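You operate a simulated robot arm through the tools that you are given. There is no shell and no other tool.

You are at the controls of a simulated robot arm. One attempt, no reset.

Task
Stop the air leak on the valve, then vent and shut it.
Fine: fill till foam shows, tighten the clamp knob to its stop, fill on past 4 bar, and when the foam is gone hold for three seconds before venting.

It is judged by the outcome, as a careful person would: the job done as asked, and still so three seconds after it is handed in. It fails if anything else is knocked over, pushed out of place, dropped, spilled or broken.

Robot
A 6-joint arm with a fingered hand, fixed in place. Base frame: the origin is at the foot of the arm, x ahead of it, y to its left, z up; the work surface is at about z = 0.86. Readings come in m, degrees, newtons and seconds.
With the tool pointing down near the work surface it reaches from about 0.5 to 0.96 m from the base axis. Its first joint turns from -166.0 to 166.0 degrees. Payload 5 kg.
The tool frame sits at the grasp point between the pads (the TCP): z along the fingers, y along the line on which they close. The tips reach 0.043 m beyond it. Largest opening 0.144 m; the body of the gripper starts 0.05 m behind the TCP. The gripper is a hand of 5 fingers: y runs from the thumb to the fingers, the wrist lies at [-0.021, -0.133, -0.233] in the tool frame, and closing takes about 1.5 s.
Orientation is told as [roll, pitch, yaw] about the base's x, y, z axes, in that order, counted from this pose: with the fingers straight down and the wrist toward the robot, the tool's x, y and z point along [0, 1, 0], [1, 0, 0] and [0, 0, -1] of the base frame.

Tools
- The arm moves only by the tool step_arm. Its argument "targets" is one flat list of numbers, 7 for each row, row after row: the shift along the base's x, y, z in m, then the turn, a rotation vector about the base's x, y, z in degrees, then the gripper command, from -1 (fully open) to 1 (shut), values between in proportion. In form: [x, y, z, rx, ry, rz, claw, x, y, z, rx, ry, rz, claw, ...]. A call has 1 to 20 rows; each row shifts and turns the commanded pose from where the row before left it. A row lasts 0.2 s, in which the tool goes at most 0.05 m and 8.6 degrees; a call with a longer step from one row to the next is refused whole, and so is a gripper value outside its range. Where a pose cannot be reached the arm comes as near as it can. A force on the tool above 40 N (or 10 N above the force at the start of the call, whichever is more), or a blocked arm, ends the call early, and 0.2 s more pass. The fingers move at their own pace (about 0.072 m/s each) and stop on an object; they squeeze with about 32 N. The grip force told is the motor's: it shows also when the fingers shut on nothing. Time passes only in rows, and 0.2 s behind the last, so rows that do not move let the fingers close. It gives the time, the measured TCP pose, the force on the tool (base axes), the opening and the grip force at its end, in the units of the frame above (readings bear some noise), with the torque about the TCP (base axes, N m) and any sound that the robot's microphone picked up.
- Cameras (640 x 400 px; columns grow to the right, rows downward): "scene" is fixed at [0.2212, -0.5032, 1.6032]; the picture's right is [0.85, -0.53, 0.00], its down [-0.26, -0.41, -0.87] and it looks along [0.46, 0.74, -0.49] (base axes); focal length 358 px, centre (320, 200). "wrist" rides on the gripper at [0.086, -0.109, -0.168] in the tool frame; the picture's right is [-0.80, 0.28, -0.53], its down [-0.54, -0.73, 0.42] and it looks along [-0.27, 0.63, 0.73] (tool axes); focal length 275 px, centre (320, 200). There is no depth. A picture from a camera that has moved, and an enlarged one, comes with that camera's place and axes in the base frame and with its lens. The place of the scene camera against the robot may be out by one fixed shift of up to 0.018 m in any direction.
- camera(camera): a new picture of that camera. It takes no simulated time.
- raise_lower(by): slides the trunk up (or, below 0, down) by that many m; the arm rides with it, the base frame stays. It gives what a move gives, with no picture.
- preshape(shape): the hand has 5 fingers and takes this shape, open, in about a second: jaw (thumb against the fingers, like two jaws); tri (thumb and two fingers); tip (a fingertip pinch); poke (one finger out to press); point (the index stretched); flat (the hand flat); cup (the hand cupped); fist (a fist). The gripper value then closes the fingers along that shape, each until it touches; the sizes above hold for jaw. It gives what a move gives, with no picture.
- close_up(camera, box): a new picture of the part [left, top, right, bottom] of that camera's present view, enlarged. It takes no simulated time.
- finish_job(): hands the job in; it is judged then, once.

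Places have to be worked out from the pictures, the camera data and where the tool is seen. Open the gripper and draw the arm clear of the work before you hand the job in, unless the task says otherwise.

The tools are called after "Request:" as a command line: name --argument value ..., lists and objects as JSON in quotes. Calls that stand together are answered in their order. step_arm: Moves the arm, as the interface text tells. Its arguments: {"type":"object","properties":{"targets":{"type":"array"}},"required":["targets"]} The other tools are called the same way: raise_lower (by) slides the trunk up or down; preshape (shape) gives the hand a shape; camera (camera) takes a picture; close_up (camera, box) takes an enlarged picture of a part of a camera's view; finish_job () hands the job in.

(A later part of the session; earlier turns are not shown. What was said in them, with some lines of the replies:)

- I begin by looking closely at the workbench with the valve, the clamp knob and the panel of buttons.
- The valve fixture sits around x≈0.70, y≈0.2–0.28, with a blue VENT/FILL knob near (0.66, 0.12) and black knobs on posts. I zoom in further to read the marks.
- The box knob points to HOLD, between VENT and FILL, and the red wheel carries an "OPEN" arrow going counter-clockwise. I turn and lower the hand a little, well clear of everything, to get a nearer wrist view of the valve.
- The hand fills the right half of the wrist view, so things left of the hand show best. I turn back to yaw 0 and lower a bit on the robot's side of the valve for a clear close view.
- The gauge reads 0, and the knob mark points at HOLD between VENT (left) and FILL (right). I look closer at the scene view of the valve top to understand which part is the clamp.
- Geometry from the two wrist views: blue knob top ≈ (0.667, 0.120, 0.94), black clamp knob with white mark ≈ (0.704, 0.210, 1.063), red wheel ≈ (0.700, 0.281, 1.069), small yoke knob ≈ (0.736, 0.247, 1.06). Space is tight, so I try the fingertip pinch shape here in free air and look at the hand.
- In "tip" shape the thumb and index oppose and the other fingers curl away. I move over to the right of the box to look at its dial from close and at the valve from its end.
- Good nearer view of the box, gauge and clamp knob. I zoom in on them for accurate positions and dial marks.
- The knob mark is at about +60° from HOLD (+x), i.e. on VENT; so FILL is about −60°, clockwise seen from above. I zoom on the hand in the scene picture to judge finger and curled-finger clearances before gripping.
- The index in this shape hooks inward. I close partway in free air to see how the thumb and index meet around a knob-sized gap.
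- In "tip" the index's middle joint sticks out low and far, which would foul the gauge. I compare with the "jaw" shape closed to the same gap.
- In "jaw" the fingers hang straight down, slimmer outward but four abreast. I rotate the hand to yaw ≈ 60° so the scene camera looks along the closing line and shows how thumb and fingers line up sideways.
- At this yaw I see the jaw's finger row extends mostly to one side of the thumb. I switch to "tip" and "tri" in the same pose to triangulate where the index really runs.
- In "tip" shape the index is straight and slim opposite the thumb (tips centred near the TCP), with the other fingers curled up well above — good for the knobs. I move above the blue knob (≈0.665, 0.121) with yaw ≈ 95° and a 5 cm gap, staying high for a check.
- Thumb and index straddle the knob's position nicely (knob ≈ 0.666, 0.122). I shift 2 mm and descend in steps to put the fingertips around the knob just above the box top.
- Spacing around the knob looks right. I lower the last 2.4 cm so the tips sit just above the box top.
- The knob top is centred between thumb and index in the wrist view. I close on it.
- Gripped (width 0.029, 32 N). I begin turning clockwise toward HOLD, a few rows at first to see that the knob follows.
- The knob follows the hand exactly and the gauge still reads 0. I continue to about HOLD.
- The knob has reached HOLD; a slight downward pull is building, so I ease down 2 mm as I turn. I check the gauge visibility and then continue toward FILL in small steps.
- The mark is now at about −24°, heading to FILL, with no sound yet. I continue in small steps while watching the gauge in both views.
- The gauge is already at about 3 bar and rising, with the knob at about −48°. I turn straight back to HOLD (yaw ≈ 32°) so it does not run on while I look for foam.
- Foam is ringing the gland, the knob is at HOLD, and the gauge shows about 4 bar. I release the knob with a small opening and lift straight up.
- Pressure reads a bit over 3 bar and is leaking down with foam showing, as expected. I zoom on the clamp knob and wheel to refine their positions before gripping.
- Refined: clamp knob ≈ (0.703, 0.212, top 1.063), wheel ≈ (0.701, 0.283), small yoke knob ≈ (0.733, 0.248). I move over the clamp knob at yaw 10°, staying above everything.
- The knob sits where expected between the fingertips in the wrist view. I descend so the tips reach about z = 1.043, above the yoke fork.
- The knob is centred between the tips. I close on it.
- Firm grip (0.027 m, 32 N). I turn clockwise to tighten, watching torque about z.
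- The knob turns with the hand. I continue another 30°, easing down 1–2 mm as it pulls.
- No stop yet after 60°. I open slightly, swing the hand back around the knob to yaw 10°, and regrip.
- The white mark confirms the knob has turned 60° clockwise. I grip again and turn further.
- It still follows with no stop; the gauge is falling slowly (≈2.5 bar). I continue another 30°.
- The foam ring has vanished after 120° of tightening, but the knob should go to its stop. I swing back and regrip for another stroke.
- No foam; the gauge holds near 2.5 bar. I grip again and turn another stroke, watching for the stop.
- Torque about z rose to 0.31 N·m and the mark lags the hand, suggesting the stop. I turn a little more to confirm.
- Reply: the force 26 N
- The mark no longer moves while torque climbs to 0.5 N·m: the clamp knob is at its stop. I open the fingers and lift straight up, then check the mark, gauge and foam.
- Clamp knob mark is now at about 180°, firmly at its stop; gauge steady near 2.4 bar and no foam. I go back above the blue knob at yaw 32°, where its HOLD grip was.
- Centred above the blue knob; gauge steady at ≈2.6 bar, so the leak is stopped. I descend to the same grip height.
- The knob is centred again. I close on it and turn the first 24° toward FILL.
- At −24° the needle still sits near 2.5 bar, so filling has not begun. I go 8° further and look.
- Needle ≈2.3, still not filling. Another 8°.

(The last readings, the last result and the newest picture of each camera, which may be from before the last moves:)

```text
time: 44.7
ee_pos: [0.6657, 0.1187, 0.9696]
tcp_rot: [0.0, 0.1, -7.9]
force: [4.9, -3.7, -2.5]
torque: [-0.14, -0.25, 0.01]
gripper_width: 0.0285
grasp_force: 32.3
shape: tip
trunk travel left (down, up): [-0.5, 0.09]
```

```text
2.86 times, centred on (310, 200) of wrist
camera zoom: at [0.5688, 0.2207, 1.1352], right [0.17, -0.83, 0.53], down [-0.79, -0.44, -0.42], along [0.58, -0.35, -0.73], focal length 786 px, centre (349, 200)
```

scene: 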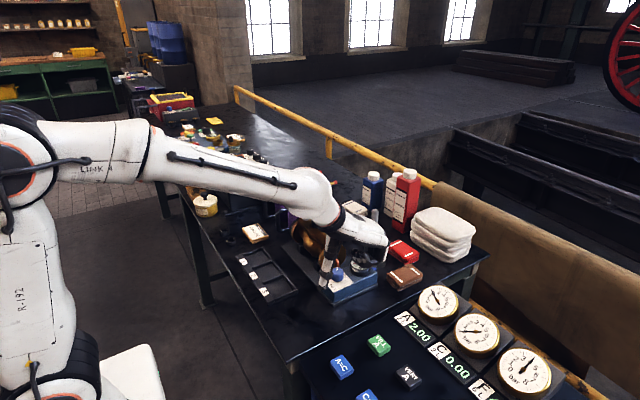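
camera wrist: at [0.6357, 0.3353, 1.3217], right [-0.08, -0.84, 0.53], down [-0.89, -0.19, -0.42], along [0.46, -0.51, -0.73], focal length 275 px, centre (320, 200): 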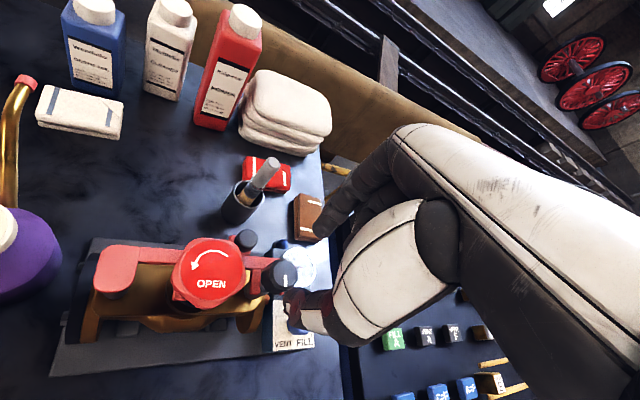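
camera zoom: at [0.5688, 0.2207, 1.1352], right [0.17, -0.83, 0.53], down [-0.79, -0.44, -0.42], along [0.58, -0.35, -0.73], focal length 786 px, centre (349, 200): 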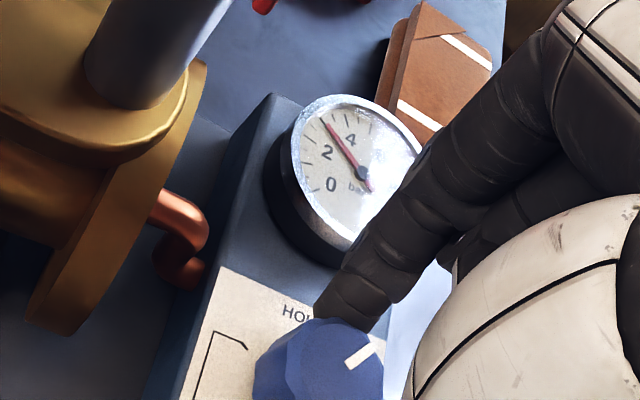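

Filling has begun: about 3 bar and rising. I stay one short moment and look again.

Request:
step_arm --targets '[0, 0, 0, 0, 0, 0, 1]'

Request:
close_up --camera "wrist" --box '[240, 130, 380, 270]'

```text
time: 45.1
ee_pos: [0.6659, 0.1201, 0.9691]
tcp_rot: [-0.1, 0.0, -8.1]
force: [4.7, -5.2, -2.7]
torque: [-0.2, -0.27, -0.01]
gripper_width: 0.0282
grasp_force: 31.7
shape: tip
trunk travel left (down, up): [-0.5, 0.09]
```

```text
2.86 times, centred on (310, 200) of wrist
camera zoom: at [0.5687, 0.2207, 1.1353], right [0.17, -0.83, 0.53], down [-0.79, -0.44, -0.42], along [0.58, -0.35, -0.73], focal length 786 px, centre (349, 200)
```

zoom: 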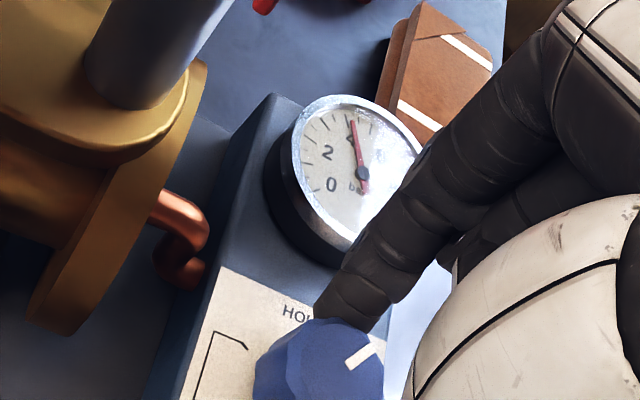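

Needle is at about 4.1 and climbing ~2.7 bar/s. I turn back to HOLD now, which should leave it around 4.5.

Request:
step_arm --targets '[0, 0, 0, 0, 0, 8.5, 1, 0, 0, 0, 0, 0, 8.5, 1, 0, 0, 0, 0, 0, 8.5, 1, 0, 0, 0, 0, 0, 8.5, 1, 0, 0, 0, 0, 0, 7, 1]'

Request:
camera --camera "wrist"

Request:
close_up --camera "wrist" --box '[150, 0, 430, 200]'

Request:
close_up --camera "scene" --box '[320, 230, 400, 300]'

```text
time: 46.3
ee_pos: [0.6649, 0.1198, 0.9709]
tcp_rot: [0.0, 0.0, 33.1]
force: [2.4, -3.6, -7.0]
torque: [-0.1, -0.08, -0.04]
gripper_width: 0.0277
grasp_force: 32.2
shape: tip
trunk travel left (down, up): [-0.5, 0.09]
```

```text
taken
camera wrist: at [0.5262, 0.1341, 1.1357], right [0.67, -0.51, 0.53], down [-0.31, -0.85, -0.42], along [0.67, 0.12, -0.73], focal length 275 px, centre (320, 200)
```

wrist: 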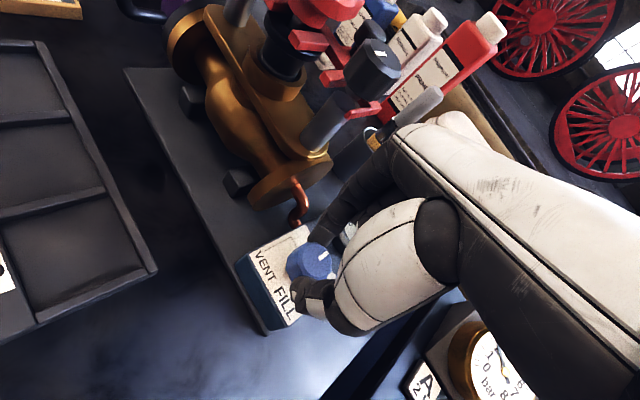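

```text
2.00 times, centred on (290, 100) of wrist
camera zoom: at [0.5262, 0.1341, 1.1357], right [0.67, -0.51, 0.53], down [-0.31, -0.85, -0.42], along [0.67, 0.12, -0.73], focal length 551 px, centre (380, 400)
```

zoom: 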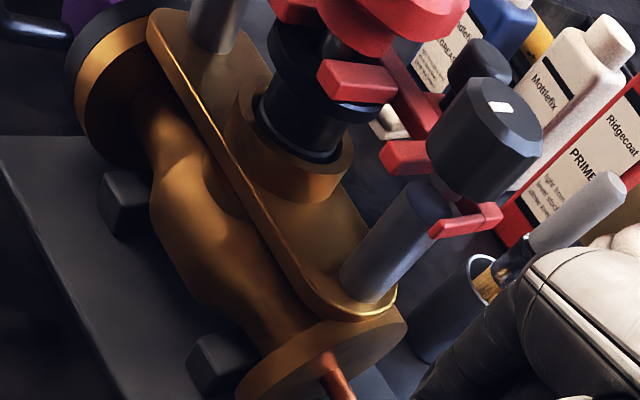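

```text
5.71 times, centred on (360, 265) of scene
camera zoom: at [0.2212, -0.5032, 1.6032], right [0.85, -0.53, 0.0], down [-0.26, -0.41, -0.87], along [0.46, 0.74, -0.49], focal length 2047 px, centre (91, -171)
```

zoom: 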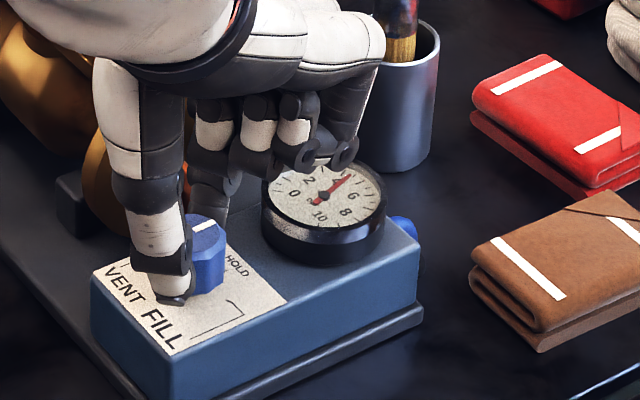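

Gauge is at about 5 bar in HOLD, and there is no foam at the gland. I hold still for over four seconds.

Request:
step_arm --targets '[0, 0, 0, 0, 0, 0, 1, 0, 0, 0, 0, 0, 0, 1, 0, 0, 0, 0, 0, 0, 1, 0, 0, 0, 0, 0, 0, 1, 0, 0, 0, 0, 0, 0, 1, 0, 0, 0, 0, 0, 0, 1, 0, 0, 0, 0, 0, 0, 1, 0, 0, 0, 0, 0, 0, 1, 0, 0, 0, 0, 0, 0, 1, 0, 0, 0, 0, 0, 0, 1, 0, 0, 0, 0, 0, 0, 1, 0, 0, 0, 0, 0, 0, 1, 0, 0, 0, 0, 0, 0, 1, 0, 0, 0, 0, 0, 0, 1, 0, 0, 0, 0, 0, 0, 1, 0, 0, 0, 0, 0, 0, 1, 0, 0, 0, 0, 0, 0, 1, 0, 0, 0, 0, 0, 0, 1, 0, 0, 0, 0, 0, 0, 1, 0, 0, 0, 0, 0, 0, 1]'

Request:
close_up --camera "wrist" --box '[150, 0, 430, 200]'

Request:
close_up --camera "scene" --box '[320, 230, 400, 300]'

```text
time: 50.5
ee_pos: [0.6652, 0.1207, 0.9688]
tcp_rot: [0.0, 0.0, 33.0]
force: [1.8, -0.4, -6.6]
torque: [0.04, -0.07, -0.03]
gripper_width: 0.0277
grasp_force: 31.8
shape: tip
trunk travel left (down, up): [-0.5, 0.09]
```

```text
2.00 times, centred on (290, 100) of wrist
camera zoom: at [0.5265, 0.1341, 1.1357], right [0.67, -0.51, 0.53], down [-0.31, -0.85, -0.42], along [0.67, 0.12, -0.73], focal length 551 px, centre (380, 400)
```

zoom: 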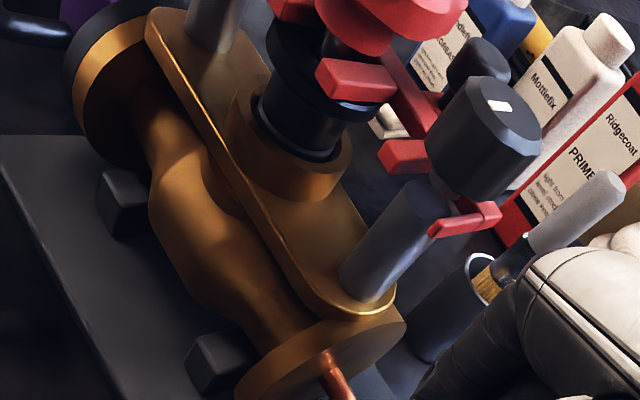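

```text
5.71 times, centred on (360, 265) of scene
camera zoom: at [0.2212, -0.5032, 1.6032], right [0.85, -0.53, 0.0], down [-0.26, -0.41, -0.87], along [0.46, 0.74, -0.49], focal length 2047 px, centre (91, -171)
```

zoom: 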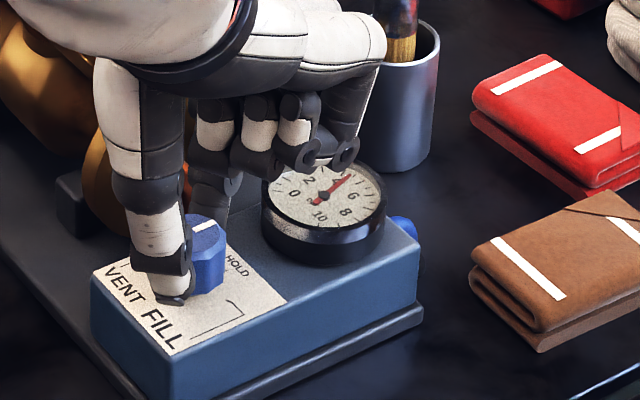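

Held over 4 s: steady at ≈5 bar with no foam. Now I turn counter-clockwise to VENT.

Request:
step_arm --targets '[0, 0, 0, 0, 0, 8, 1, 0, 0, 0, 0, 0, 8, 1, 0, 0, 0, 0, 0, 8, 1, 0, 0, 0, 0, 0, 8, 1, 0, 0, 0, 0, 0, 8, 1, 0, 0, 0, 0, 0, 8, 1]'

Request:
close_up --camera "wrist" --box '[200, 130, 400, 330]'

Request:
close_up --camera "scene" --box '[300, 210, 400, 300]'

```text
time: 51.9
ee_pos: [0.6652, 0.1215, 0.9681]
tcp_rot: [-0.1, 0.0, 81.2]
force: [0.9, 3.2, -2.6]
torque: [0.09, -0.03, -0.03]
gripper_width: 0.0283
grasp_force: 32.1
shape: tip
trunk travel left (down, up): [-0.5, 0.09]
```

```text
2.00 times, centred on (300, 230) of wrist
camera zoom: at [0.5618, 0.0274, 1.1355], right [0.83, 0.16, 0.53], down [0.42, -0.8, -0.42], along [0.36, 0.58, -0.73], focal length 551 px, centre (360, 140)
```

zoom: 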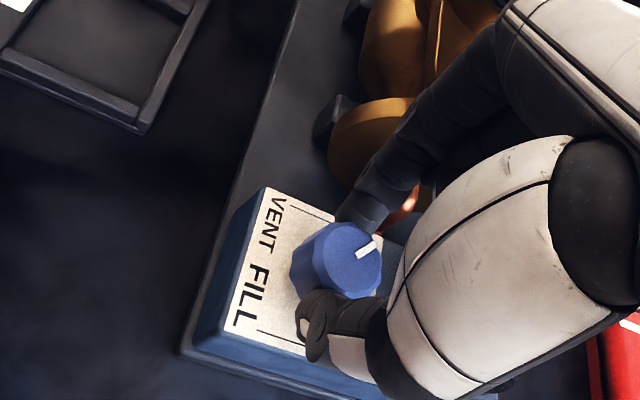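

```text
4.44 times, centred on (350, 255) of scene
camera zoom: at [0.2212, -0.5032, 1.6032], right [0.85, -0.53, 0.0], down [-0.26, -0.41, -0.87], along [0.46, 0.74, -0.49], focal length 1592 px, centre (187, -44)
```

zoom: 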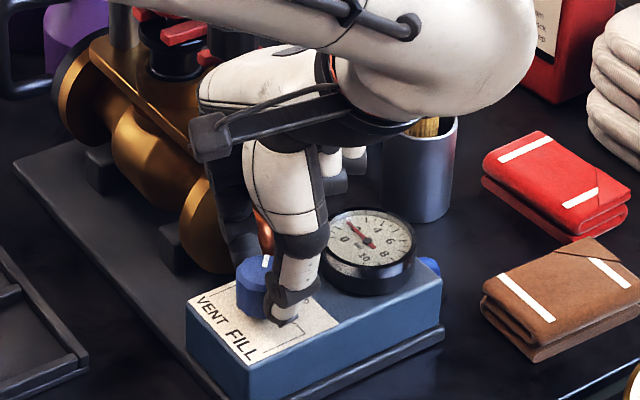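

It is venting: the gauge is under 2 bar and falling. I turn the last bit to the VENT mark and wait for zero.

Request:
step_arm --targets '[0, 0, 0, 0, 0, 7, 1, 0, 0, 0, 0, 0, 6, 1, 0, 0, 0, 0, 0, 0, 1, 0, 0, 0, 0, 0, 0, 1, 0, 0, 0, 0, 0, 0, 1, 0, 0, 0, 0, 0, 0, 1, 0, 0, 0, 0, 0, 0, 1, 0, 0, 0, 0, 0, 0, 1]'

Request:
close_up --camera "wrist" --box '[200, 130, 400, 330]'

Request:
close_up --camera "scene" --box '[300, 210, 400, 300]'

```text
time: 53.7
ee_pos: [0.6654, 0.1205, 0.9687]
tcp_rot: [0.1, 0.1, 94.0]
force: [0.9, 5.4, 2.4]
torque: [0.25, 0.0, -0.06]
gripper_width: 0.0281
grasp_force: 31.9
shape: tip
trunk travel left (down, up): [-0.5, 0.09]
```

```text
2.00 times, centred on (300, 230) of wrist
camera zoom: at [0.5849, 0.007, 1.1353], right [0.77, 0.34, 0.53], down [0.59, -0.69, -0.42], along [0.22, 0.64, -0.73], focal length 551 px, centre (360, 140)
```

zoom: 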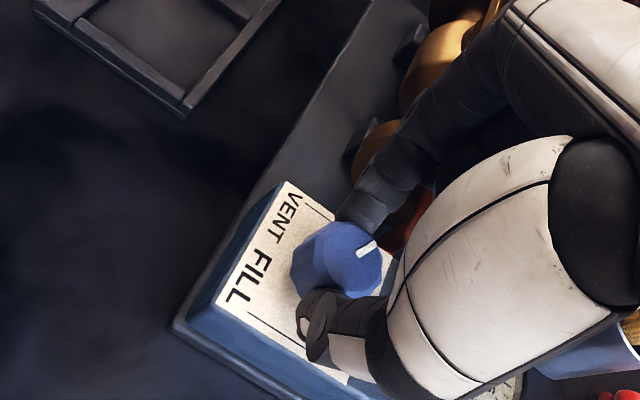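

```text
4.44 times, centred on (350, 255) of scene
camera zoom: at [0.2212, -0.5032, 1.6032], right [0.85, -0.53, 0.0], down [-0.26, -0.41, -0.87], along [0.46, 0.74, -0.49], focal length 1592 px, centre (187, -44)
```

zoom: 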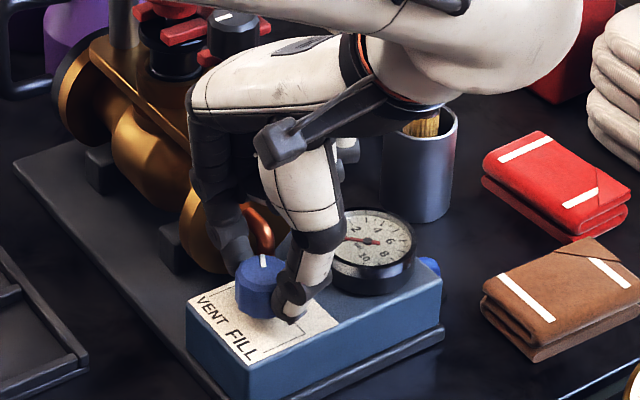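

Gauge is back at 0 with the knob on VENT. I release it, lift straight up, and check before going to the red wheel.

Request:
step_arm --targets '[0, 0, 0, 0, 0, 0, 0.28, 0, 0, 0, 0, 0, 0, 0.28, 0, 0, 0.02, 0, 0, 0, 0.28, 0, 0, 0.04, 0, 0, 0, 0.28, 0, 0, 0.045, 0, 0, 0, 0.28, 0, 0, 0.045, 0, 0, 0, 0.28, 0, 0, 0.04, 0, 0, 0, 0.28, 0, 0, 0, 0, 0, 0, 0.28]'

Request:
camera --camera "wrist"

Request:
close_up --camera "scene" --box '[290, 190, 400, 300]'

```text
time: 55.5
ee_pos: [0.6641, 0.1203, 1.156]
tcp_rot: [-0.1, 0.0, 94.0]
force: [-0.2, 0.8, 0.2]
torque: [0.01, 0.01, 0.01]
gripper_width: 0.0515
grasp_force: 0.1
shape: tip
trunk travel left (down, up): [-0.5, 0.09]
```

```text
taken
camera wrist: at [0.5842, 0.007, 1.3226], right [0.77, 0.34, 0.53], down [0.59, -0.69, -0.42], along [0.22, 0.64, -0.73], focal length 275 px, centre (320, 200)
```

wrist: 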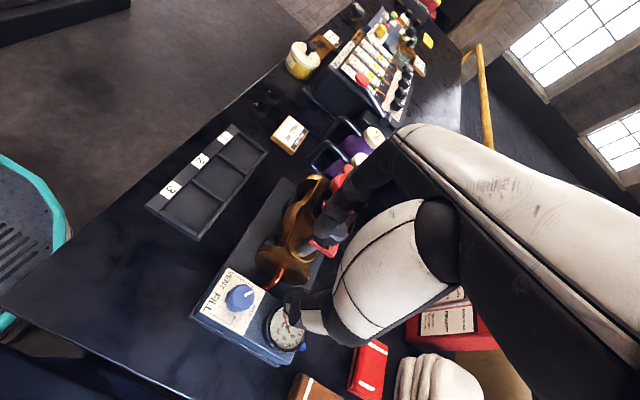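

```text
3.64 times, centred on (345, 245) of scene
camera zoom: at [0.2212, -0.5032, 1.6032], right [0.85, -0.53, 0.0], down [-0.26, -0.41, -0.87], along [0.46, 0.74, -0.49], focal length 1303 px, centre (229, 36)
```

zoom: 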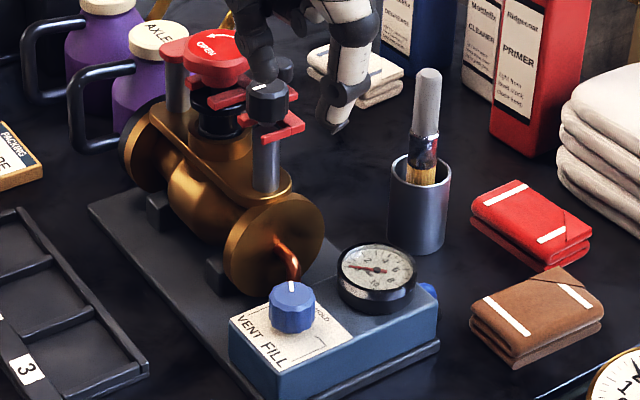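

Knob on VENT, gauge 0, nothing disturbed. Next the red wheel: I move above it at yaw 55° with a wider gap, staying high.

Request:
step_arm --targets '[0.007, 0.032, 0.002, 0, 0, -7.8, -0.15, 0.007, 0.032, 0, 0, 0, -7.8, -0.15, 0.007, 0.032, 0, 0, 0, -7.8, -0.15, 0.007, 0.032, 0, 0, 0, -7.8, -0.15, 0.007, 0.032, 0, 0, 0, -7.8, -0.15, 0, 0, 0, 0, 0, 0, -0.15]'

Request:
close_up --camera "wrist" --box '[160, 130, 400, 330]'

Request:
close_up --camera "scene" --box '[270, 170, 380, 260]'

```text
time: 56.9
ee_pos: [0.702, 0.2824, 1.1603]
tcp_rot: [0.0, -0.1, 55.1]
force: [-0.3, 0.3, -0.9]
torque: [-0.05, -0.02, -0.02]
gripper_width: 0.0826
grasp_force: 0.1
shape: tip
trunk travel left (down, up): [-0.5, 0.09]
```

```text
2.00 times, centred on (280, 230) of wrist
camera zoom: at [0.5676, 0.2438, 1.3269], right [0.81, -0.22, 0.53], down [0.03, -0.91, -0.42], along [0.58, 0.36, -0.73], focal length 551 px, centre (400, 140)
```

zoom: 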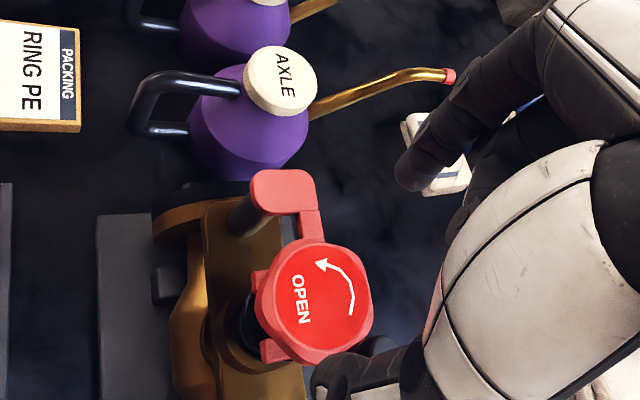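

```text
4.44 times, centred on (325, 215) of scene
camera zoom: at [0.2212, -0.5032, 1.6032], right [0.85, -0.53, 0.0], down [-0.26, -0.41, -0.87], along [0.46, 0.74, -0.49], focal length 1592 px, centre (298, 133)
```

zoom: 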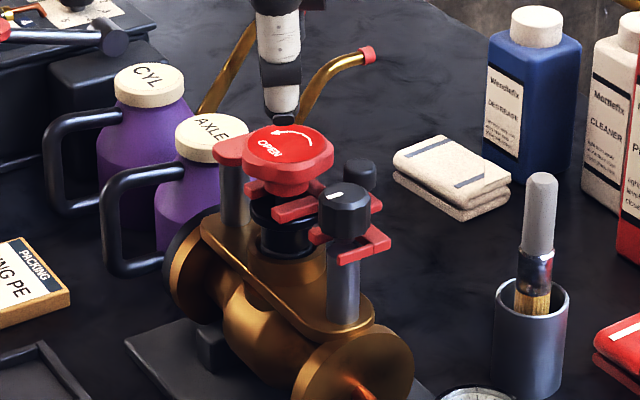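

The wheel (≈0.6995, 0.281, rim z 1.053–1.069, ~58 mm across) is centred under the open hand. I descend so the tips reach about z = 1.05, above the yoke arms.

Request:
step_arm --targets '[-0.001, -0.002, -0.02, 0, 0, 0, -0.15, 0, 0, -0.02, 0, 0, 0, -0.15, 0, 0, -0.015, 0, 0, 0, -0.15, 0, 0, -0.01, 0, 0, 0, -0.15, 0, 0, 0, 0, 0, 0, -0.15]'

Request:
close_up --camera "wrist" --box '[160, 130, 400, 330]'

Request:
close_up --camera "scene" --box '[270, 170, 380, 260]'

```text
time: 58.1
ee_pos: [0.7001, 0.2796, 1.0964]
tcp_rot: [0.0, -0.1, 55.0]
force: [0.0, 0.1, -0.4]
torque: [-0.01, -0.01, -0.01]
gripper_width: 0.0823
grasp_force: 0.1
shape: tip
trunk travel left (down, up): [-0.5, 0.09]
```

```text
2.00 times, centred on (280, 230) of wrist
camera zoom: at [0.5658, 0.2402, 1.2619], right [0.82, -0.22, 0.53], down [0.03, -0.91, -0.42], along [0.58, 0.36, -0.73], focal length 551 px, centre (400, 140)
```

zoom: 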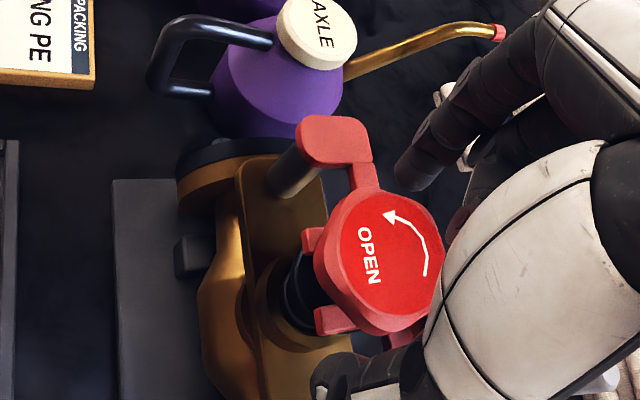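

```text
4.44 times, centred on (325, 215) of scene
camera zoom: at [0.2212, -0.5032, 1.6032], right [0.85, -0.53, 0.0], down [-0.26, -0.41, -0.87], along [0.46, 0.74, -0.49], focal length 1592 px, centre (298, 133)
```

zoom: 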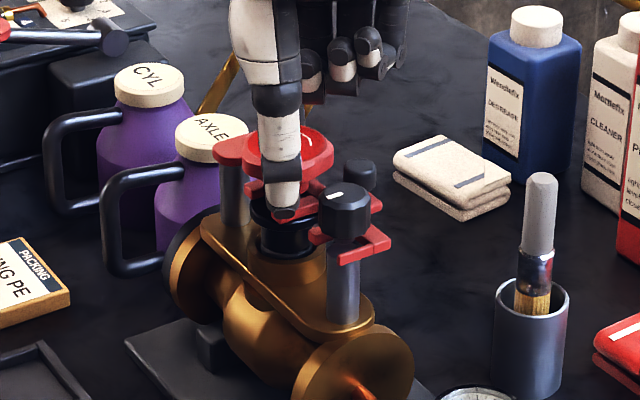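

The wheel top is centred between thumb and index. I close on the rim.

Request:
step_arm --targets '[0, 0, -0.003, 0, 0, 0, -0.15, 0, 0, 0, 0, 0, 0, 1, 0, 0, 0, 0, 0, 0, 1, 0, 0, 0, 0, 0, 0, 1]'

Request:
close_up --camera "wrist" --box '[160, 130, 400, 330]'

Request:
close_up --camera "scene" --box '[270, 170, 380, 260]'

```text
time: 59.1
ee_pos: [0.6986, 0.2793, 1.0929]
tcp_rot: [0.1, 0.0, 55.0]
force: [-0.3, -0.4, 0.2]
torque: [-0.01, -0.04, 0.01]
gripper_width: 0.0538
grasp_force: 32.1
shape: tip
trunk travel left (down, up): [-0.5, 0.09]
```

```text
2.00 times, centred on (280, 230) of wrist
camera zoom: at [0.5648, 0.24, 1.2595], right [0.82, -0.22, 0.53], down [0.03, -0.91, -0.42], along [0.58, 0.36, -0.73], focal length 551 px, centre (400, 140)
```

zoom: 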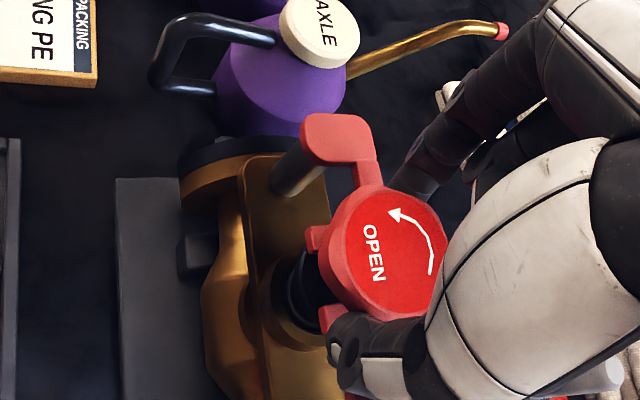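

```text
4.44 times, centred on (325, 215) of scene
camera zoom: at [0.2212, -0.5032, 1.6032], right [0.85, -0.53, 0.0], down [-0.26, -0.41, -0.87], along [0.46, 0.74, -0.49], focal length 1592 px, centre (298, 133)
```

zoom: 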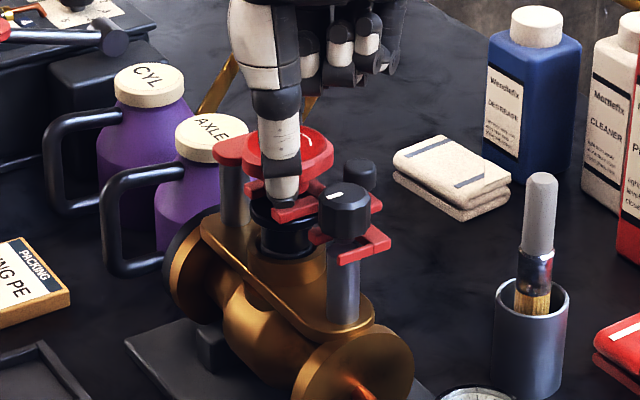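

Gripped on the wheel (0.054 m). I turn it clockwise — opposite to the OPEN arrow — and watch torque and lettering.

Request:
step_arm --targets '[0, 0, 0, 0, 0, -7.5, 1, 0, 0, 0, 0, 0, -7.5, 1, 0, 0, 0, 0, 0, -7.5, 1]'

Request:
close_up --camera "wrist" --box '[160, 130, 400, 330]'

Request:
close_up --camera "scene" --box '[270, 170, 380, 260]'

```text
time: 59.9
ee_pos: [0.6994, 0.2792, 1.0933]
tcp_rot: [0.0, 0.1, 32.5]
force: [-2.7, 4.5, 0.2]
torque: [0.14, 0.11, 0.02]
gripper_width: 0.0538
grasp_force: 32.3
shape: tip
trunk travel left (down, up): [-0.5, 0.09]
```

```text
2.00 times, centred on (280, 230) of wrist
camera zoom: at [0.5598, 0.2939, 1.2598], right [0.67, -0.52, 0.53], down [-0.32, -0.85, -0.42], along [0.67, 0.11, -0.73], focal length 551 px, centre (400, 140)
```

zoom: 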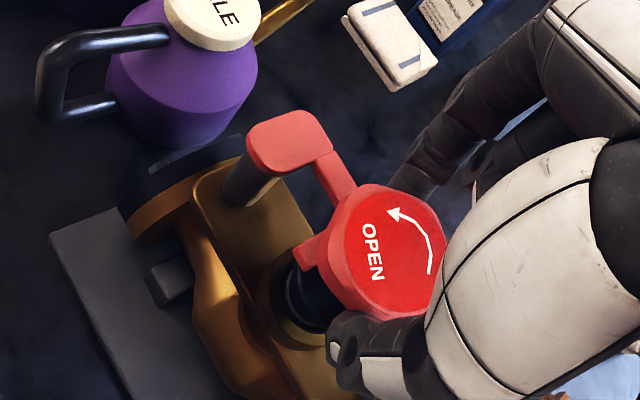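

```text
4.44 times, centred on (325, 215) of scene
camera zoom: at [0.2212, -0.5032, 1.6032], right [0.85, -0.53, 0.0], down [-0.26, -0.41, -0.87], along [0.46, 0.74, -0.49], focal length 1592 px, centre (298, 133)
```

zoom: 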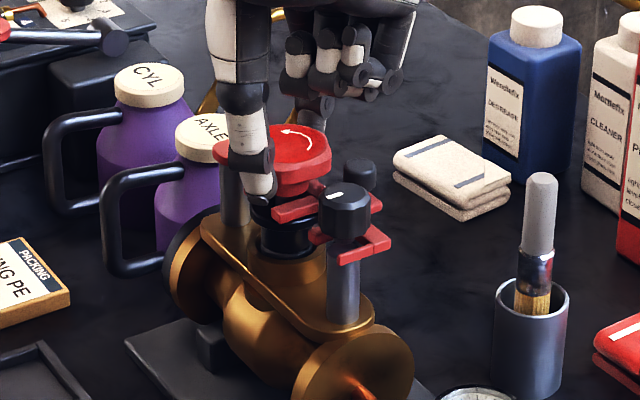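

The wheel turns with the hand and low torque, so it is closing. I continue.

Request:
step_arm --targets '[0, 0, 0, 0, 0, -8, 1, 0, 0, 0, 0, 0, -8, 1, 0, 0, 0, 0, 0, -8, 1, 0, 0, 0, 0, 0, -8, 1, 0, 0, 0, 0, 0, -8, 1]'

Request:
close_up --camera "wrist" --box '[160, 130, 400, 330]'

Request:
close_up --camera "scene" --box '[270, 170, 380, 260]'

```text
time: 61.1
ee_pos: [0.6992, 0.2791, 1.0928]
tcp_rot: [-0.1, 0.0, -7.5]
force: [-2.8, 7.1, -0.3]
torque: [0.21, 0.09, 0.13]
gripper_width: 0.0536
grasp_force: 31.7
shape: tip
trunk travel left (down, up): [-0.5, 0.09]
```

```text
2.00 times, centred on (280, 230) of wrist
camera zoom: at [0.6008, 0.3791, 1.2597], right [0.18, -0.83, 0.53], down [-0.79, -0.44, -0.42], along [0.59, -0.35, -0.73], focal length 551 px, centre (400, 140)
```

zoom: 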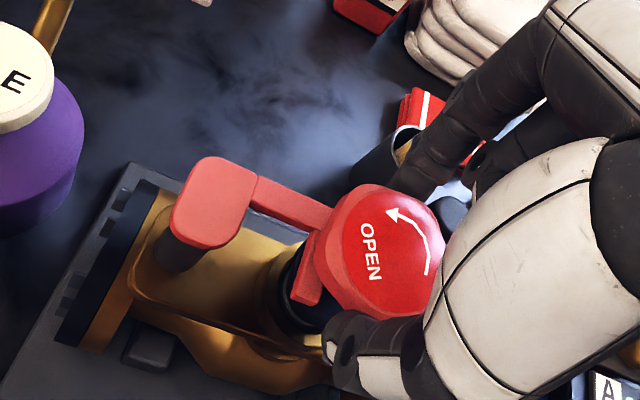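

```text
4.44 times, centred on (325, 215) of scene
camera zoom: at [0.2212, -0.5032, 1.6032], right [0.85, -0.53, 0.0], down [-0.26, -0.41, -0.87], along [0.46, 0.74, -0.49], focal length 1592 px, centre (298, 133)
```

zoom: 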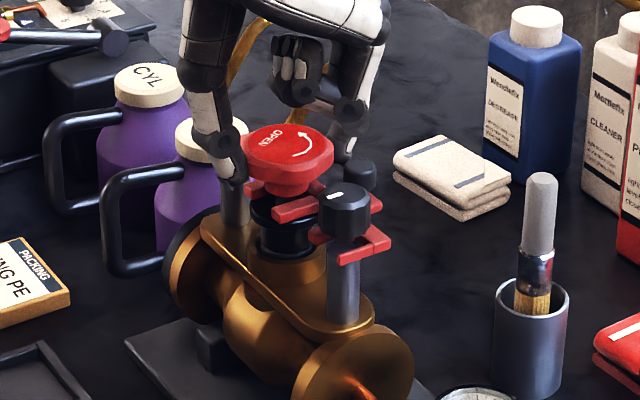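

It has turned about 62° and still follows. I open a little, swing back to yaw 55° and regrip for another stroke.

Request:
step_arm --targets '[0, 0, 0, 0, 0, 0, -0.05, 0, 0, 0, 0, 0, 0, -0.05, 0, 0, 0, 0, 0, 8, -0.05, 0, 0, 0, 0, 0, 8, -0.05, 0, 0, 0, 0, 0, 8, -0.05, 0, 0, 0, 0, 0, 8, -0.05, 0, 0, 0, 0, 0, 8, -0.05, 0, 0, 0, 0, 0, 8, -0.05, 0, 0, 0, 0, 0, 8, -0.05, 0, 0, 0, 0, 0, 6.5, -0.05, 0, 0, 0, 0, 0, 0, -0.05]'

Request:
close_up --camera "wrist" --box '[160, 130, 400, 330]'

Request:
close_up --camera "scene" --box '[270, 170, 380, 260]'

```text
time: 63.5
ee_pos: [0.6988, 0.2773, 1.0931]
tcp_rot: [0.0, -0.1, 55.2]
force: [-0.5, 0.0, -0.7]
torque: [0.0, 0.04, 0.03]
gripper_width: 0.0752
grasp_force: 0.1
shape: tip
trunk travel left (down, up): [-0.5, 0.09]
```

```text
2.00 times, centred on (280, 230) of wrist
camera zoom: at [0.5641, 0.2388, 1.2594], right [0.82, -0.22, 0.53], down [0.03, -0.91, -0.42], along [0.58, 0.36, -0.73], focal length 551 px, centre (400, 140)
```

zoom: 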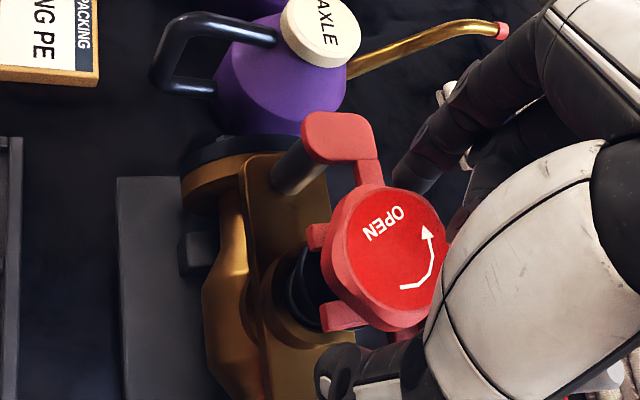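

```text
4.44 times, centred on (325, 215) of scene
camera zoom: at [0.2212, -0.5032, 1.6032], right [0.85, -0.53, 0.0], down [-0.26, -0.41, -0.87], along [0.46, 0.74, -0.49], focal length 1592 px, centre (298, 133)
```

zoom: 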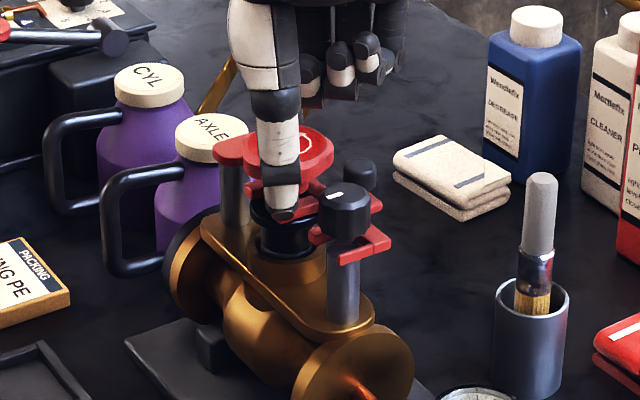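

The lettering shows the wheel turned about 60° clockwise. I grip and turn another stroke.

Request:
step_arm --targets '[0, 0, 0, 0, 0, 0, 1, 0, 0, 0, 0, 0, 0, 1, 0, 0, 0, 0, 0, 0, 1, 0, 0, 0, 0, 0, -7.5, 1, 0, 0, 0, 0, 0, -7.5, 1, 0, 0, 0, 0, 0, -7.5, 1, 0, 0, 0, 0, 0, -7.5, 1]'

Request:
close_up --camera "wrist" --box '[160, 130, 400, 330]'

```text
time: 65.1
ee_pos: [0.6987, 0.2774, 1.0931]
tcp_rot: [0.0, 0.1, 25.1]
force: [-4.7, 3.2, -1.6]
torque: [0.1, 0.19, 0.03]
gripper_width: 0.0532
grasp_force: 32.2
shape: tip
trunk travel left (down, up): [-0.5, 0.09]
```

```text
2.00 times, centred on (280, 230) of wrist
camera zoom: at [0.5618, 0.3114, 1.2595], right [0.59, -0.6, 0.53], down [-0.43, -0.8, -0.42], along [0.68, 0.02, -0.73], focal length 551 px, centre (400, 140)
```

zoom: 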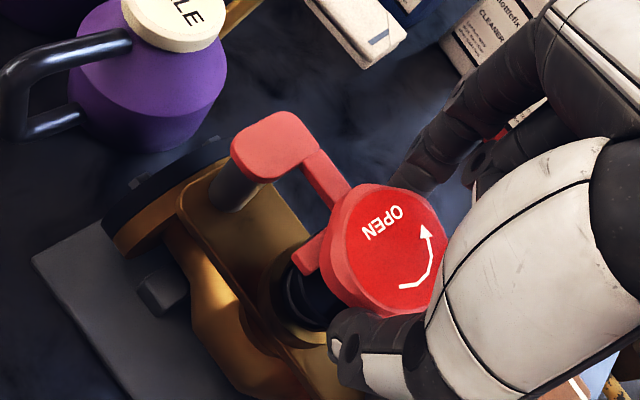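

Still following with low torque. I continue to the end of this stroke.

Request:
step_arm --targets '[0, 0, 0, 0, 0, -8, 1, 0, 0, 0, 0, 0, -8, 1, 0, 0, 0, 0, 0, -8, 1, 0, 0, 0, 0, 0, -8, 1]'

Request:
close_up --camera "wrist" --box '[160, 130, 400, 330]'

```text
time: 66.1
ee_pos: [0.6976, 0.2783, 1.0925]
tcp_rot: [0.0, 0.0, -7.0]
force: [-7.3, 7.1, -1.4]
torque: [0.24, 0.32, 0.09]
gripper_width: 0.0526
grasp_force: 32.1
shape: tip
trunk travel left (down, up): [-0.5, 0.09]
```

```text
2.00 times, centred on (280, 230) of wrist
camera zoom: at [0.5994, 0.3784, 1.2597], right [0.18, -0.83, 0.53], down [-0.79, -0.45, -0.42], along [0.59, -0.34, -0.73], focal length 551 px, centre (400, 140)
```

zoom: 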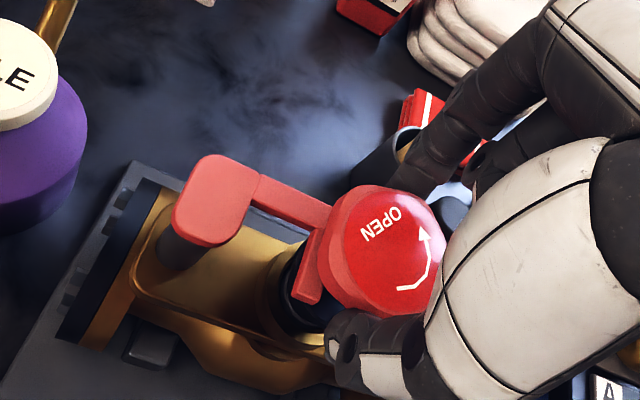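

Now about 124° closed, no stop yet. I repeat the swing-back and next stroke.

Request:
step_arm --targets '[0, 0, 0, 0, 0, 0, -0.05, -0.001, 0.001, 0, 0, 0, 0, -0.05, 0, 0, 0, 0, 0, 8, -0.05, 0, 0, 0, 0, 0, 8, -0.05, 0, 0, 0, 0, 0, 8, -0.05, 0, 0, 0, 0, 0, 8, -0.05, 0, 0, 0, 0, 0, 8, -0.05, 0, 0, 0, 0, 0, 8, -0.05, 0, 0, 0, 0, 0, 8, -0.05, 0, 0, 0, 0, 0, 6, -0.05, 0, 0, 0, 0, 0, 0, 1, 0, 0, 0, 0, 0, 0, 1, 0, 0, 0, 0, 0, 0, 1]'

Request:
close_up --camera "wrist" --box '[160, 130, 400, 330]'

Request:
close_up --camera "scene" --box '[270, 170, 410, 300]'

```text
time: 68.9
ee_pos: [0.697, 0.2793, 1.0937]
tcp_rot: [0.0, 0.0, 55.1]
force: [-0.9, -0.2, -0.4]
torque: [0.04, 0.05, 0.0]
gripper_width: 0.0538
grasp_force: 31.5
shape: tip
trunk travel left (down, up): [-0.5, 0.09]
```

```text
2.00 times, centred on (280, 230) of wrist
camera zoom: at [0.5638, 0.2399, 1.2605], right [0.82, -0.22, 0.53], down [0.03, -0.91, -0.42], along [0.58, 0.36, -0.73], focal length 551 px, centre (400, 140)
```

zoom: 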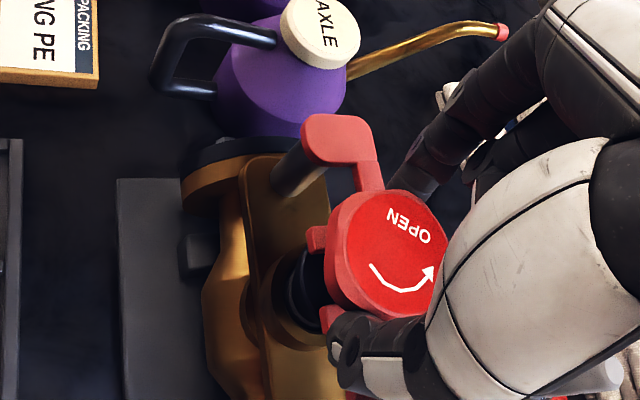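

```text
3.08 times, centred on (340, 235) of scene
camera zoom: at [0.2212, -0.5032, 1.6032], right [0.85, -0.53, 0.0], down [-0.26, -0.41, -0.87], along [0.46, 0.74, -0.49], focal length 1102 px, centre (258, 92)
```

zoom: 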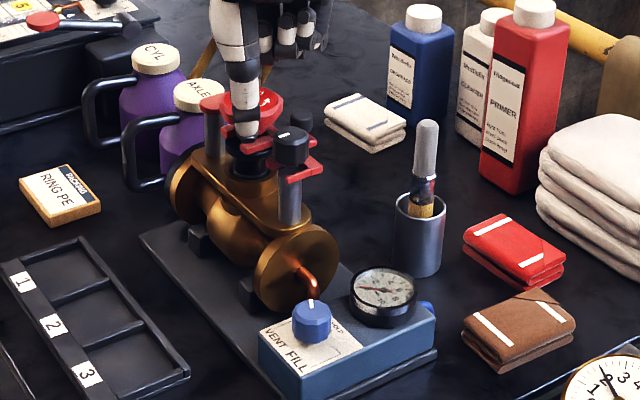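

The wheel keeps coming round clockwise. Next stroke.

Request:
step_arm --targets '[0, 0, 0, 0, 0, -8, 1, 0, 0, 0, 0, 0, -8, 1, 0, 0, 0, 0, 0, -8, 1, 0, 0, 0, 0, 0, -8, 1, 0, 0, 0, 0, 0, -8, 1, 0, 0, 0, 0, 0, -8, 1, 0, 0, 0, 0, 0, -8, 1, 0, 0, 0, 0, 0, -6, 1]'

Request:
close_up --camera "wrist" --box '[160, 130, 400, 330]'

```text
time: 70.7
ee_pos: [0.6977, 0.2791, 1.0941]
tcp_rot: [0.0, 0.0, -7.0]
force: [2.2, 10.0, 5.2]
torque: [0.33, -0.04, 0.05]
gripper_width: 0.0541
grasp_force: 31.9
shape: tip
trunk travel left (down, up): [-0.5, 0.09]
```

```text
2.00 times, centred on (280, 230) of wrist
camera zoom: at [0.5988, 0.3788, 1.2603], right [0.18, -0.82, 0.53], down [-0.79, -0.45, -0.42], along [0.59, -0.34, -0.73], focal length 551 px, centre (400, 140)
```

zoom: 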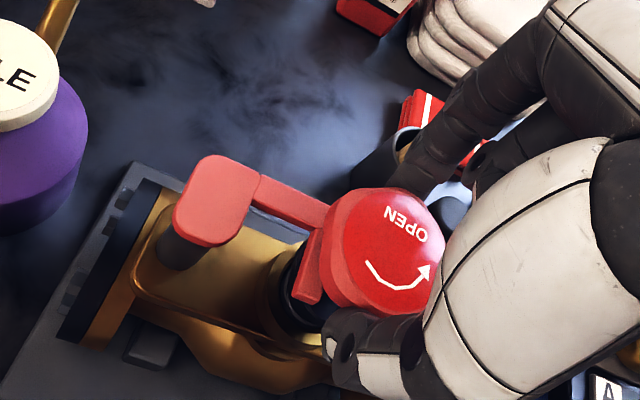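

Followed fully again (≈186°), torque small. Another swing-back and regrip.

Request:
step_arm --targets '[0, 0, 0, 0, 0, 0, -0.05, 0, 0.001, 0, 0, 0, 0, -0.05, 0, 0, 0, 0, 0, 8, -0.05, 0, 0, 0, 0, 0, 8, -0.05, 0, 0, 0, 0, 0, 8, -0.05, 0, 0, 0, 0, 0, 8, -0.05, 0, 0, 0, 0, 0, 8, -0.05, 0, 0, 0, 0, 0, 8, -0.05, 0, 0, 0, 0, 0, 8, -0.05, 0, 0, 0, 0, 0, 6, -0.05, 0, 0, 0, 0, 0, 0, 1, 0, 0, 0, 0, 0, 0, 1, 0, 0, 0, 0, 0, 0, 1]'

Request:
close_up --camera "wrist" --box '[160, 130, 400, 330]'

```text
time: 73.5
ee_pos: [0.6975, 0.2806, 1.0924]
tcp_rot: [0.0, 0.1, 55.1]
force: [0.4, 0.0, 0.3]
torque: [0.06, -0.03, 0.03]
gripper_width: 0.0534
grasp_force: 31.9
shape: tip
trunk travel left (down, up): [-0.5, 0.09]
```

```text
2.00 times, centred on (280, 230) of wrist
camera zoom: at [0.5631, 0.2409, 1.2595], right [0.82, -0.22, 0.53], down [0.03, -0.91, -0.42], along [0.58, 0.36, -0.73], focal length 551 px, centre (400, 140)
```

zoom: 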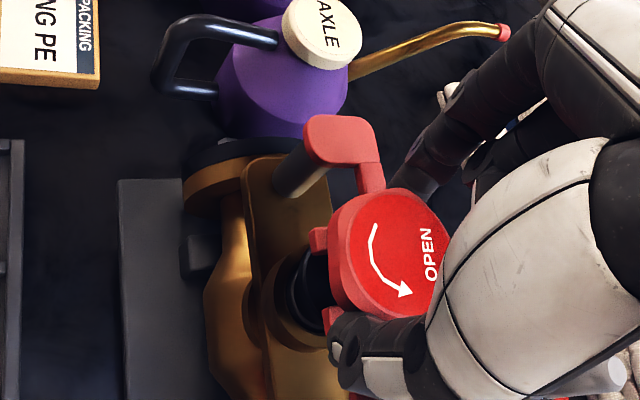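

The wheel is past half a turn clockwise. Gripped again; next stroke.

Request:
step_arm --targets '[0, 0, 0, 0, 0, -8, 1, 0, 0, 0, 0, 0, -8, 1, 0, 0, 0, 0, 0, -8, 1, 0, 0, 0, 0, 0, -8, 1, 0, 0, 0, 0, 0, -8, 1, 0, 0, 0, 0, 0, -8, 1, 0, 0, 0, 0, 0, -8, 1, 0, 0, 0, 0, 0, -6, 1]'

Request:
close_up --camera "wrist" --box '[160, 130, 400, 330]'

```text
time: 75.3
ee_pos: [0.7009, 0.2763, 1.0923]
tcp_rot: [-0.1, -0.1, -7.1]
force: [14.1, -8.7, -5.5]
torque: [0.02, -1.07, 0.93]
gripper_width: 0.0481
grasp_force: 32.3
shape: tip
trunk travel left (down, up): [-0.5, 0.09]
```

```text
2.00 times, centred on (280, 230) of wrist
camera zoom: at [0.6018, 0.3771, 1.2592], right [0.18, -0.82, 0.54], down [-0.79, -0.45, -0.42], along [0.59, -0.34, -0.73], focal length 551 px, centre (400, 140)
```

zoom: 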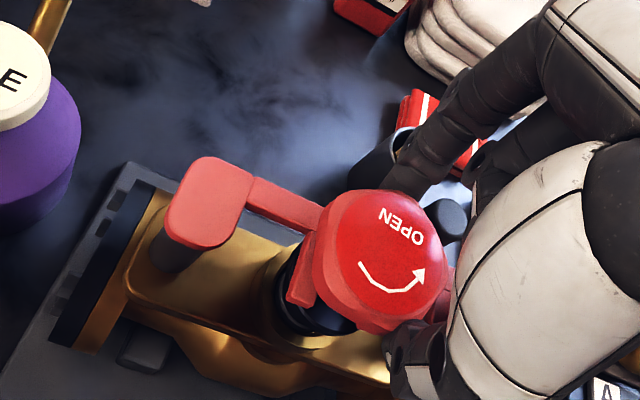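

Torque jumped to 0.93 N·m and the fingers slipped around the rim: the wheel is at its shut stop (≈190° closed). I open and lift straight up.

Request:
step_arm --targets '[0, 0, 0, 0, 0, 0, -0.1, 0, 0, 0, 0, 0, 0, -0.1, 0, 0, 0, 0, 0, 0, -0.1, 0, 0, 0.02, 0, 0, 0, -0.1, 0, 0, 0.03, 0, 0, 0, -0.1, 0, 0, 0.03, 0, 0, 0, -0.1, 0, 0, 0.03, 0, 0, 0, -0.1, 0, 0, 0, 0, 0, 0, -0.1]'

Request:
close_up --camera "wrist" --box '[160, 130, 400, 330]'

Request:
close_up --camera "scene" --box '[270, 170, 410, 300]'

```text
time: 77.1
ee_pos: [0.6984, 0.2802, 1.2034]
tcp_rot: [0.0, 0.0, -7.0]
force: [0.2, -0.5, 0.1]
torque: [-0.02, -0.04, -0.02]
gripper_width: 0.0787
grasp_force: 0.1
shape: tip
trunk travel left (down, up): [-0.5, 0.09]
```

```text
2.00 times, centred on (280, 230) of wrist
camera zoom: at [0.5999, 0.3797, 1.37], right [0.19, -0.82, 0.53], down [-0.79, -0.45, -0.42], along [0.59, -0.34, -0.73], focal length 551 px, centre (400, 140)
```

zoom: 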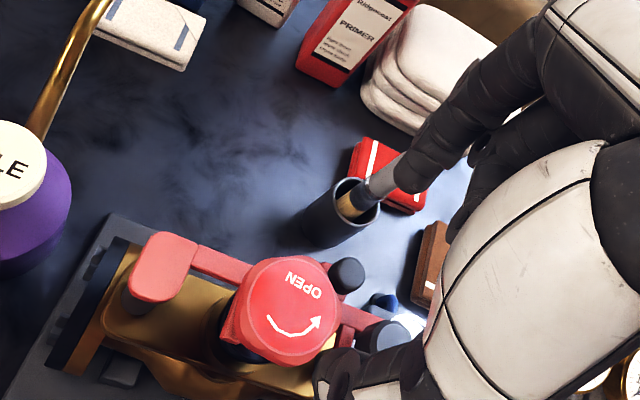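

```text
3.08 times, centred on (340, 235) of scene
camera zoom: at [0.2212, -0.5032, 1.6032], right [0.85, -0.53, 0.0], down [-0.26, -0.41, -0.87], along [0.46, 0.74, -0.49], focal length 1102 px, centre (258, 92)
```

zoom: 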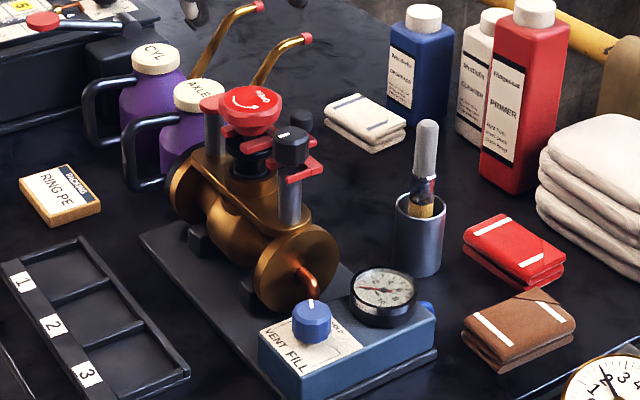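

Released; the wheel stays at its shut position, the knob is on VENT, the gauge reads 0, and nothing else has moved. I draw the arm back and up, with the hand fully open.

Request:
step_arm --targets '[0, 0, 0.03, 0, 0, 0, -0.1, -0.02, 0, 0.03, 0, 0, 0, -1, -0.035, -0.01, 0.025, 0, 0, 0, -1, -0.035, -0.015, 0.02, 0, 0, 0, -1, -0.035, -0.015, 0.015, 0, 0, 3.5, -1, -0.035, -0.015, 0.01, 0, 0, 3.5, -1, -0.025, -0.015, 0.01, 0, 0, 0, -1, 0, 0, 0, 0, 0, 0, -1, 0, 0, 0, 0, 0, 0, -1]'

Request:
camera --camera "scene"

Request:
camera --camera "wrist"

Request:
close_up --camera "scene" --box '[280, 185, 400, 305]'

Request:
close_up --camera "wrist" --box '[150, 130, 330, 290]'

```text
time: 79.1
ee_pos: [0.5142, 0.2121, 1.342]
tcp_rot: [0.0, 0.0, 0.2]
force: [-0.2, 0.5, 0.6]
torque: [-0.01, -0.01, 0.0]
gripper_width: 0.1436
grasp_force: 0.1
shape: tip
trunk travel left (down, up): [-0.5, 0.09]
```

```text
taken
```

scene: 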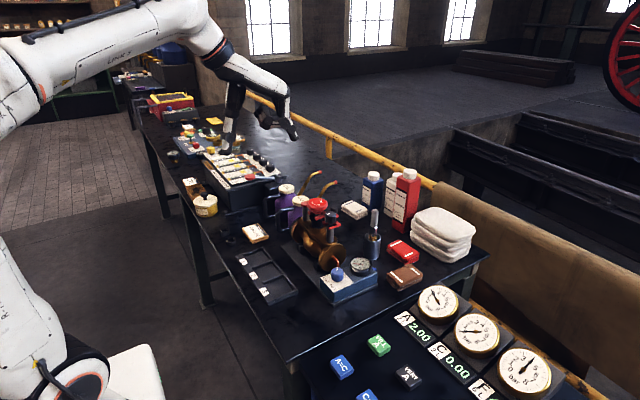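

```text
taken
camera wrist: at [0.4042, 0.2992, 1.5083], right [0.28, -0.8, 0.53], down [-0.73, -0.54, -0.42], along [0.63, -0.27, -0.73], focal length 275 px, centre (320, 200)
```

wrist: 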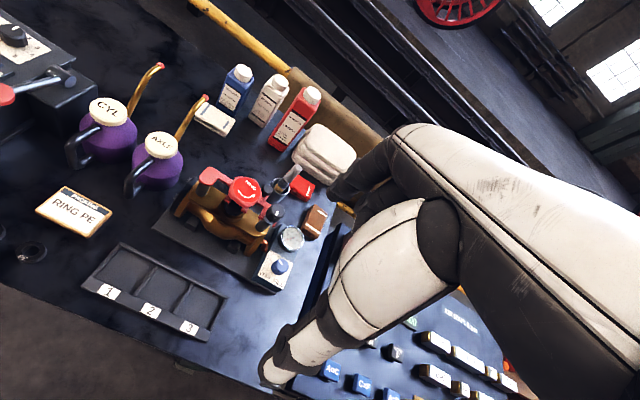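

```text
3.33 times, centred on (340, 245) of scene
camera zoom: at [0.2212, -0.5032, 1.6032], right [0.85, -0.53, 0.0], down [-0.26, -0.41, -0.87], along [0.46, 0.74, -0.49], focal length 1194 px, centre (253, 50)
```

zoom: 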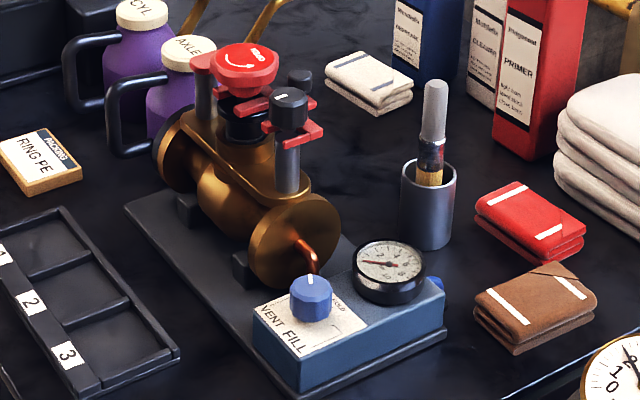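

```text
2.50 times, centred on (240, 210) of wrist
camera zoom: at [0.4042, 0.2992, 1.5083], right [0.28, -0.8, 0.53], down [-0.73, -0.54, -0.42], along [0.63, -0.27, -0.73], focal length 688 px, centre (520, 175)
```

zoom: 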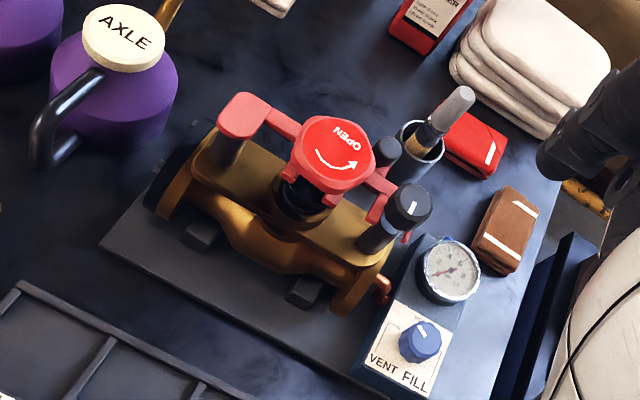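

Everything is in its place: clamp tightened, gauge at 0 on VENT, wheel at its shut stop, and the arm is clear with the hand open. I hand the job in.

Request:
finish_job

```text
The job is handed in.
```

The leak on the valve is stopped, and the valve is vented and shut. I have handed the job in.

- **Leak:** I filled until foam showed around the gland, at about 4 bar, then turned the knob back to HOLD. I tightened the black clamp knob clockwise about 115–120° to its stop, and the foam disappeared.
- **Hold:** I refilled to about 5 bar and held for over 4 seconds. The gauge stayed steady and no foam came back.
- **Vent:** I turned the knob to VENT. The gauge fell to 0, and I left the knob on VENT.
- **Shut:** I took "shut it" to mean the red wheel, so I turned it clockwise, against its OPEN arrow. It went about 190° before reaching its stop.

In the final pictures everything else on the bench was where it started. The arm is drawn back with the hand open.
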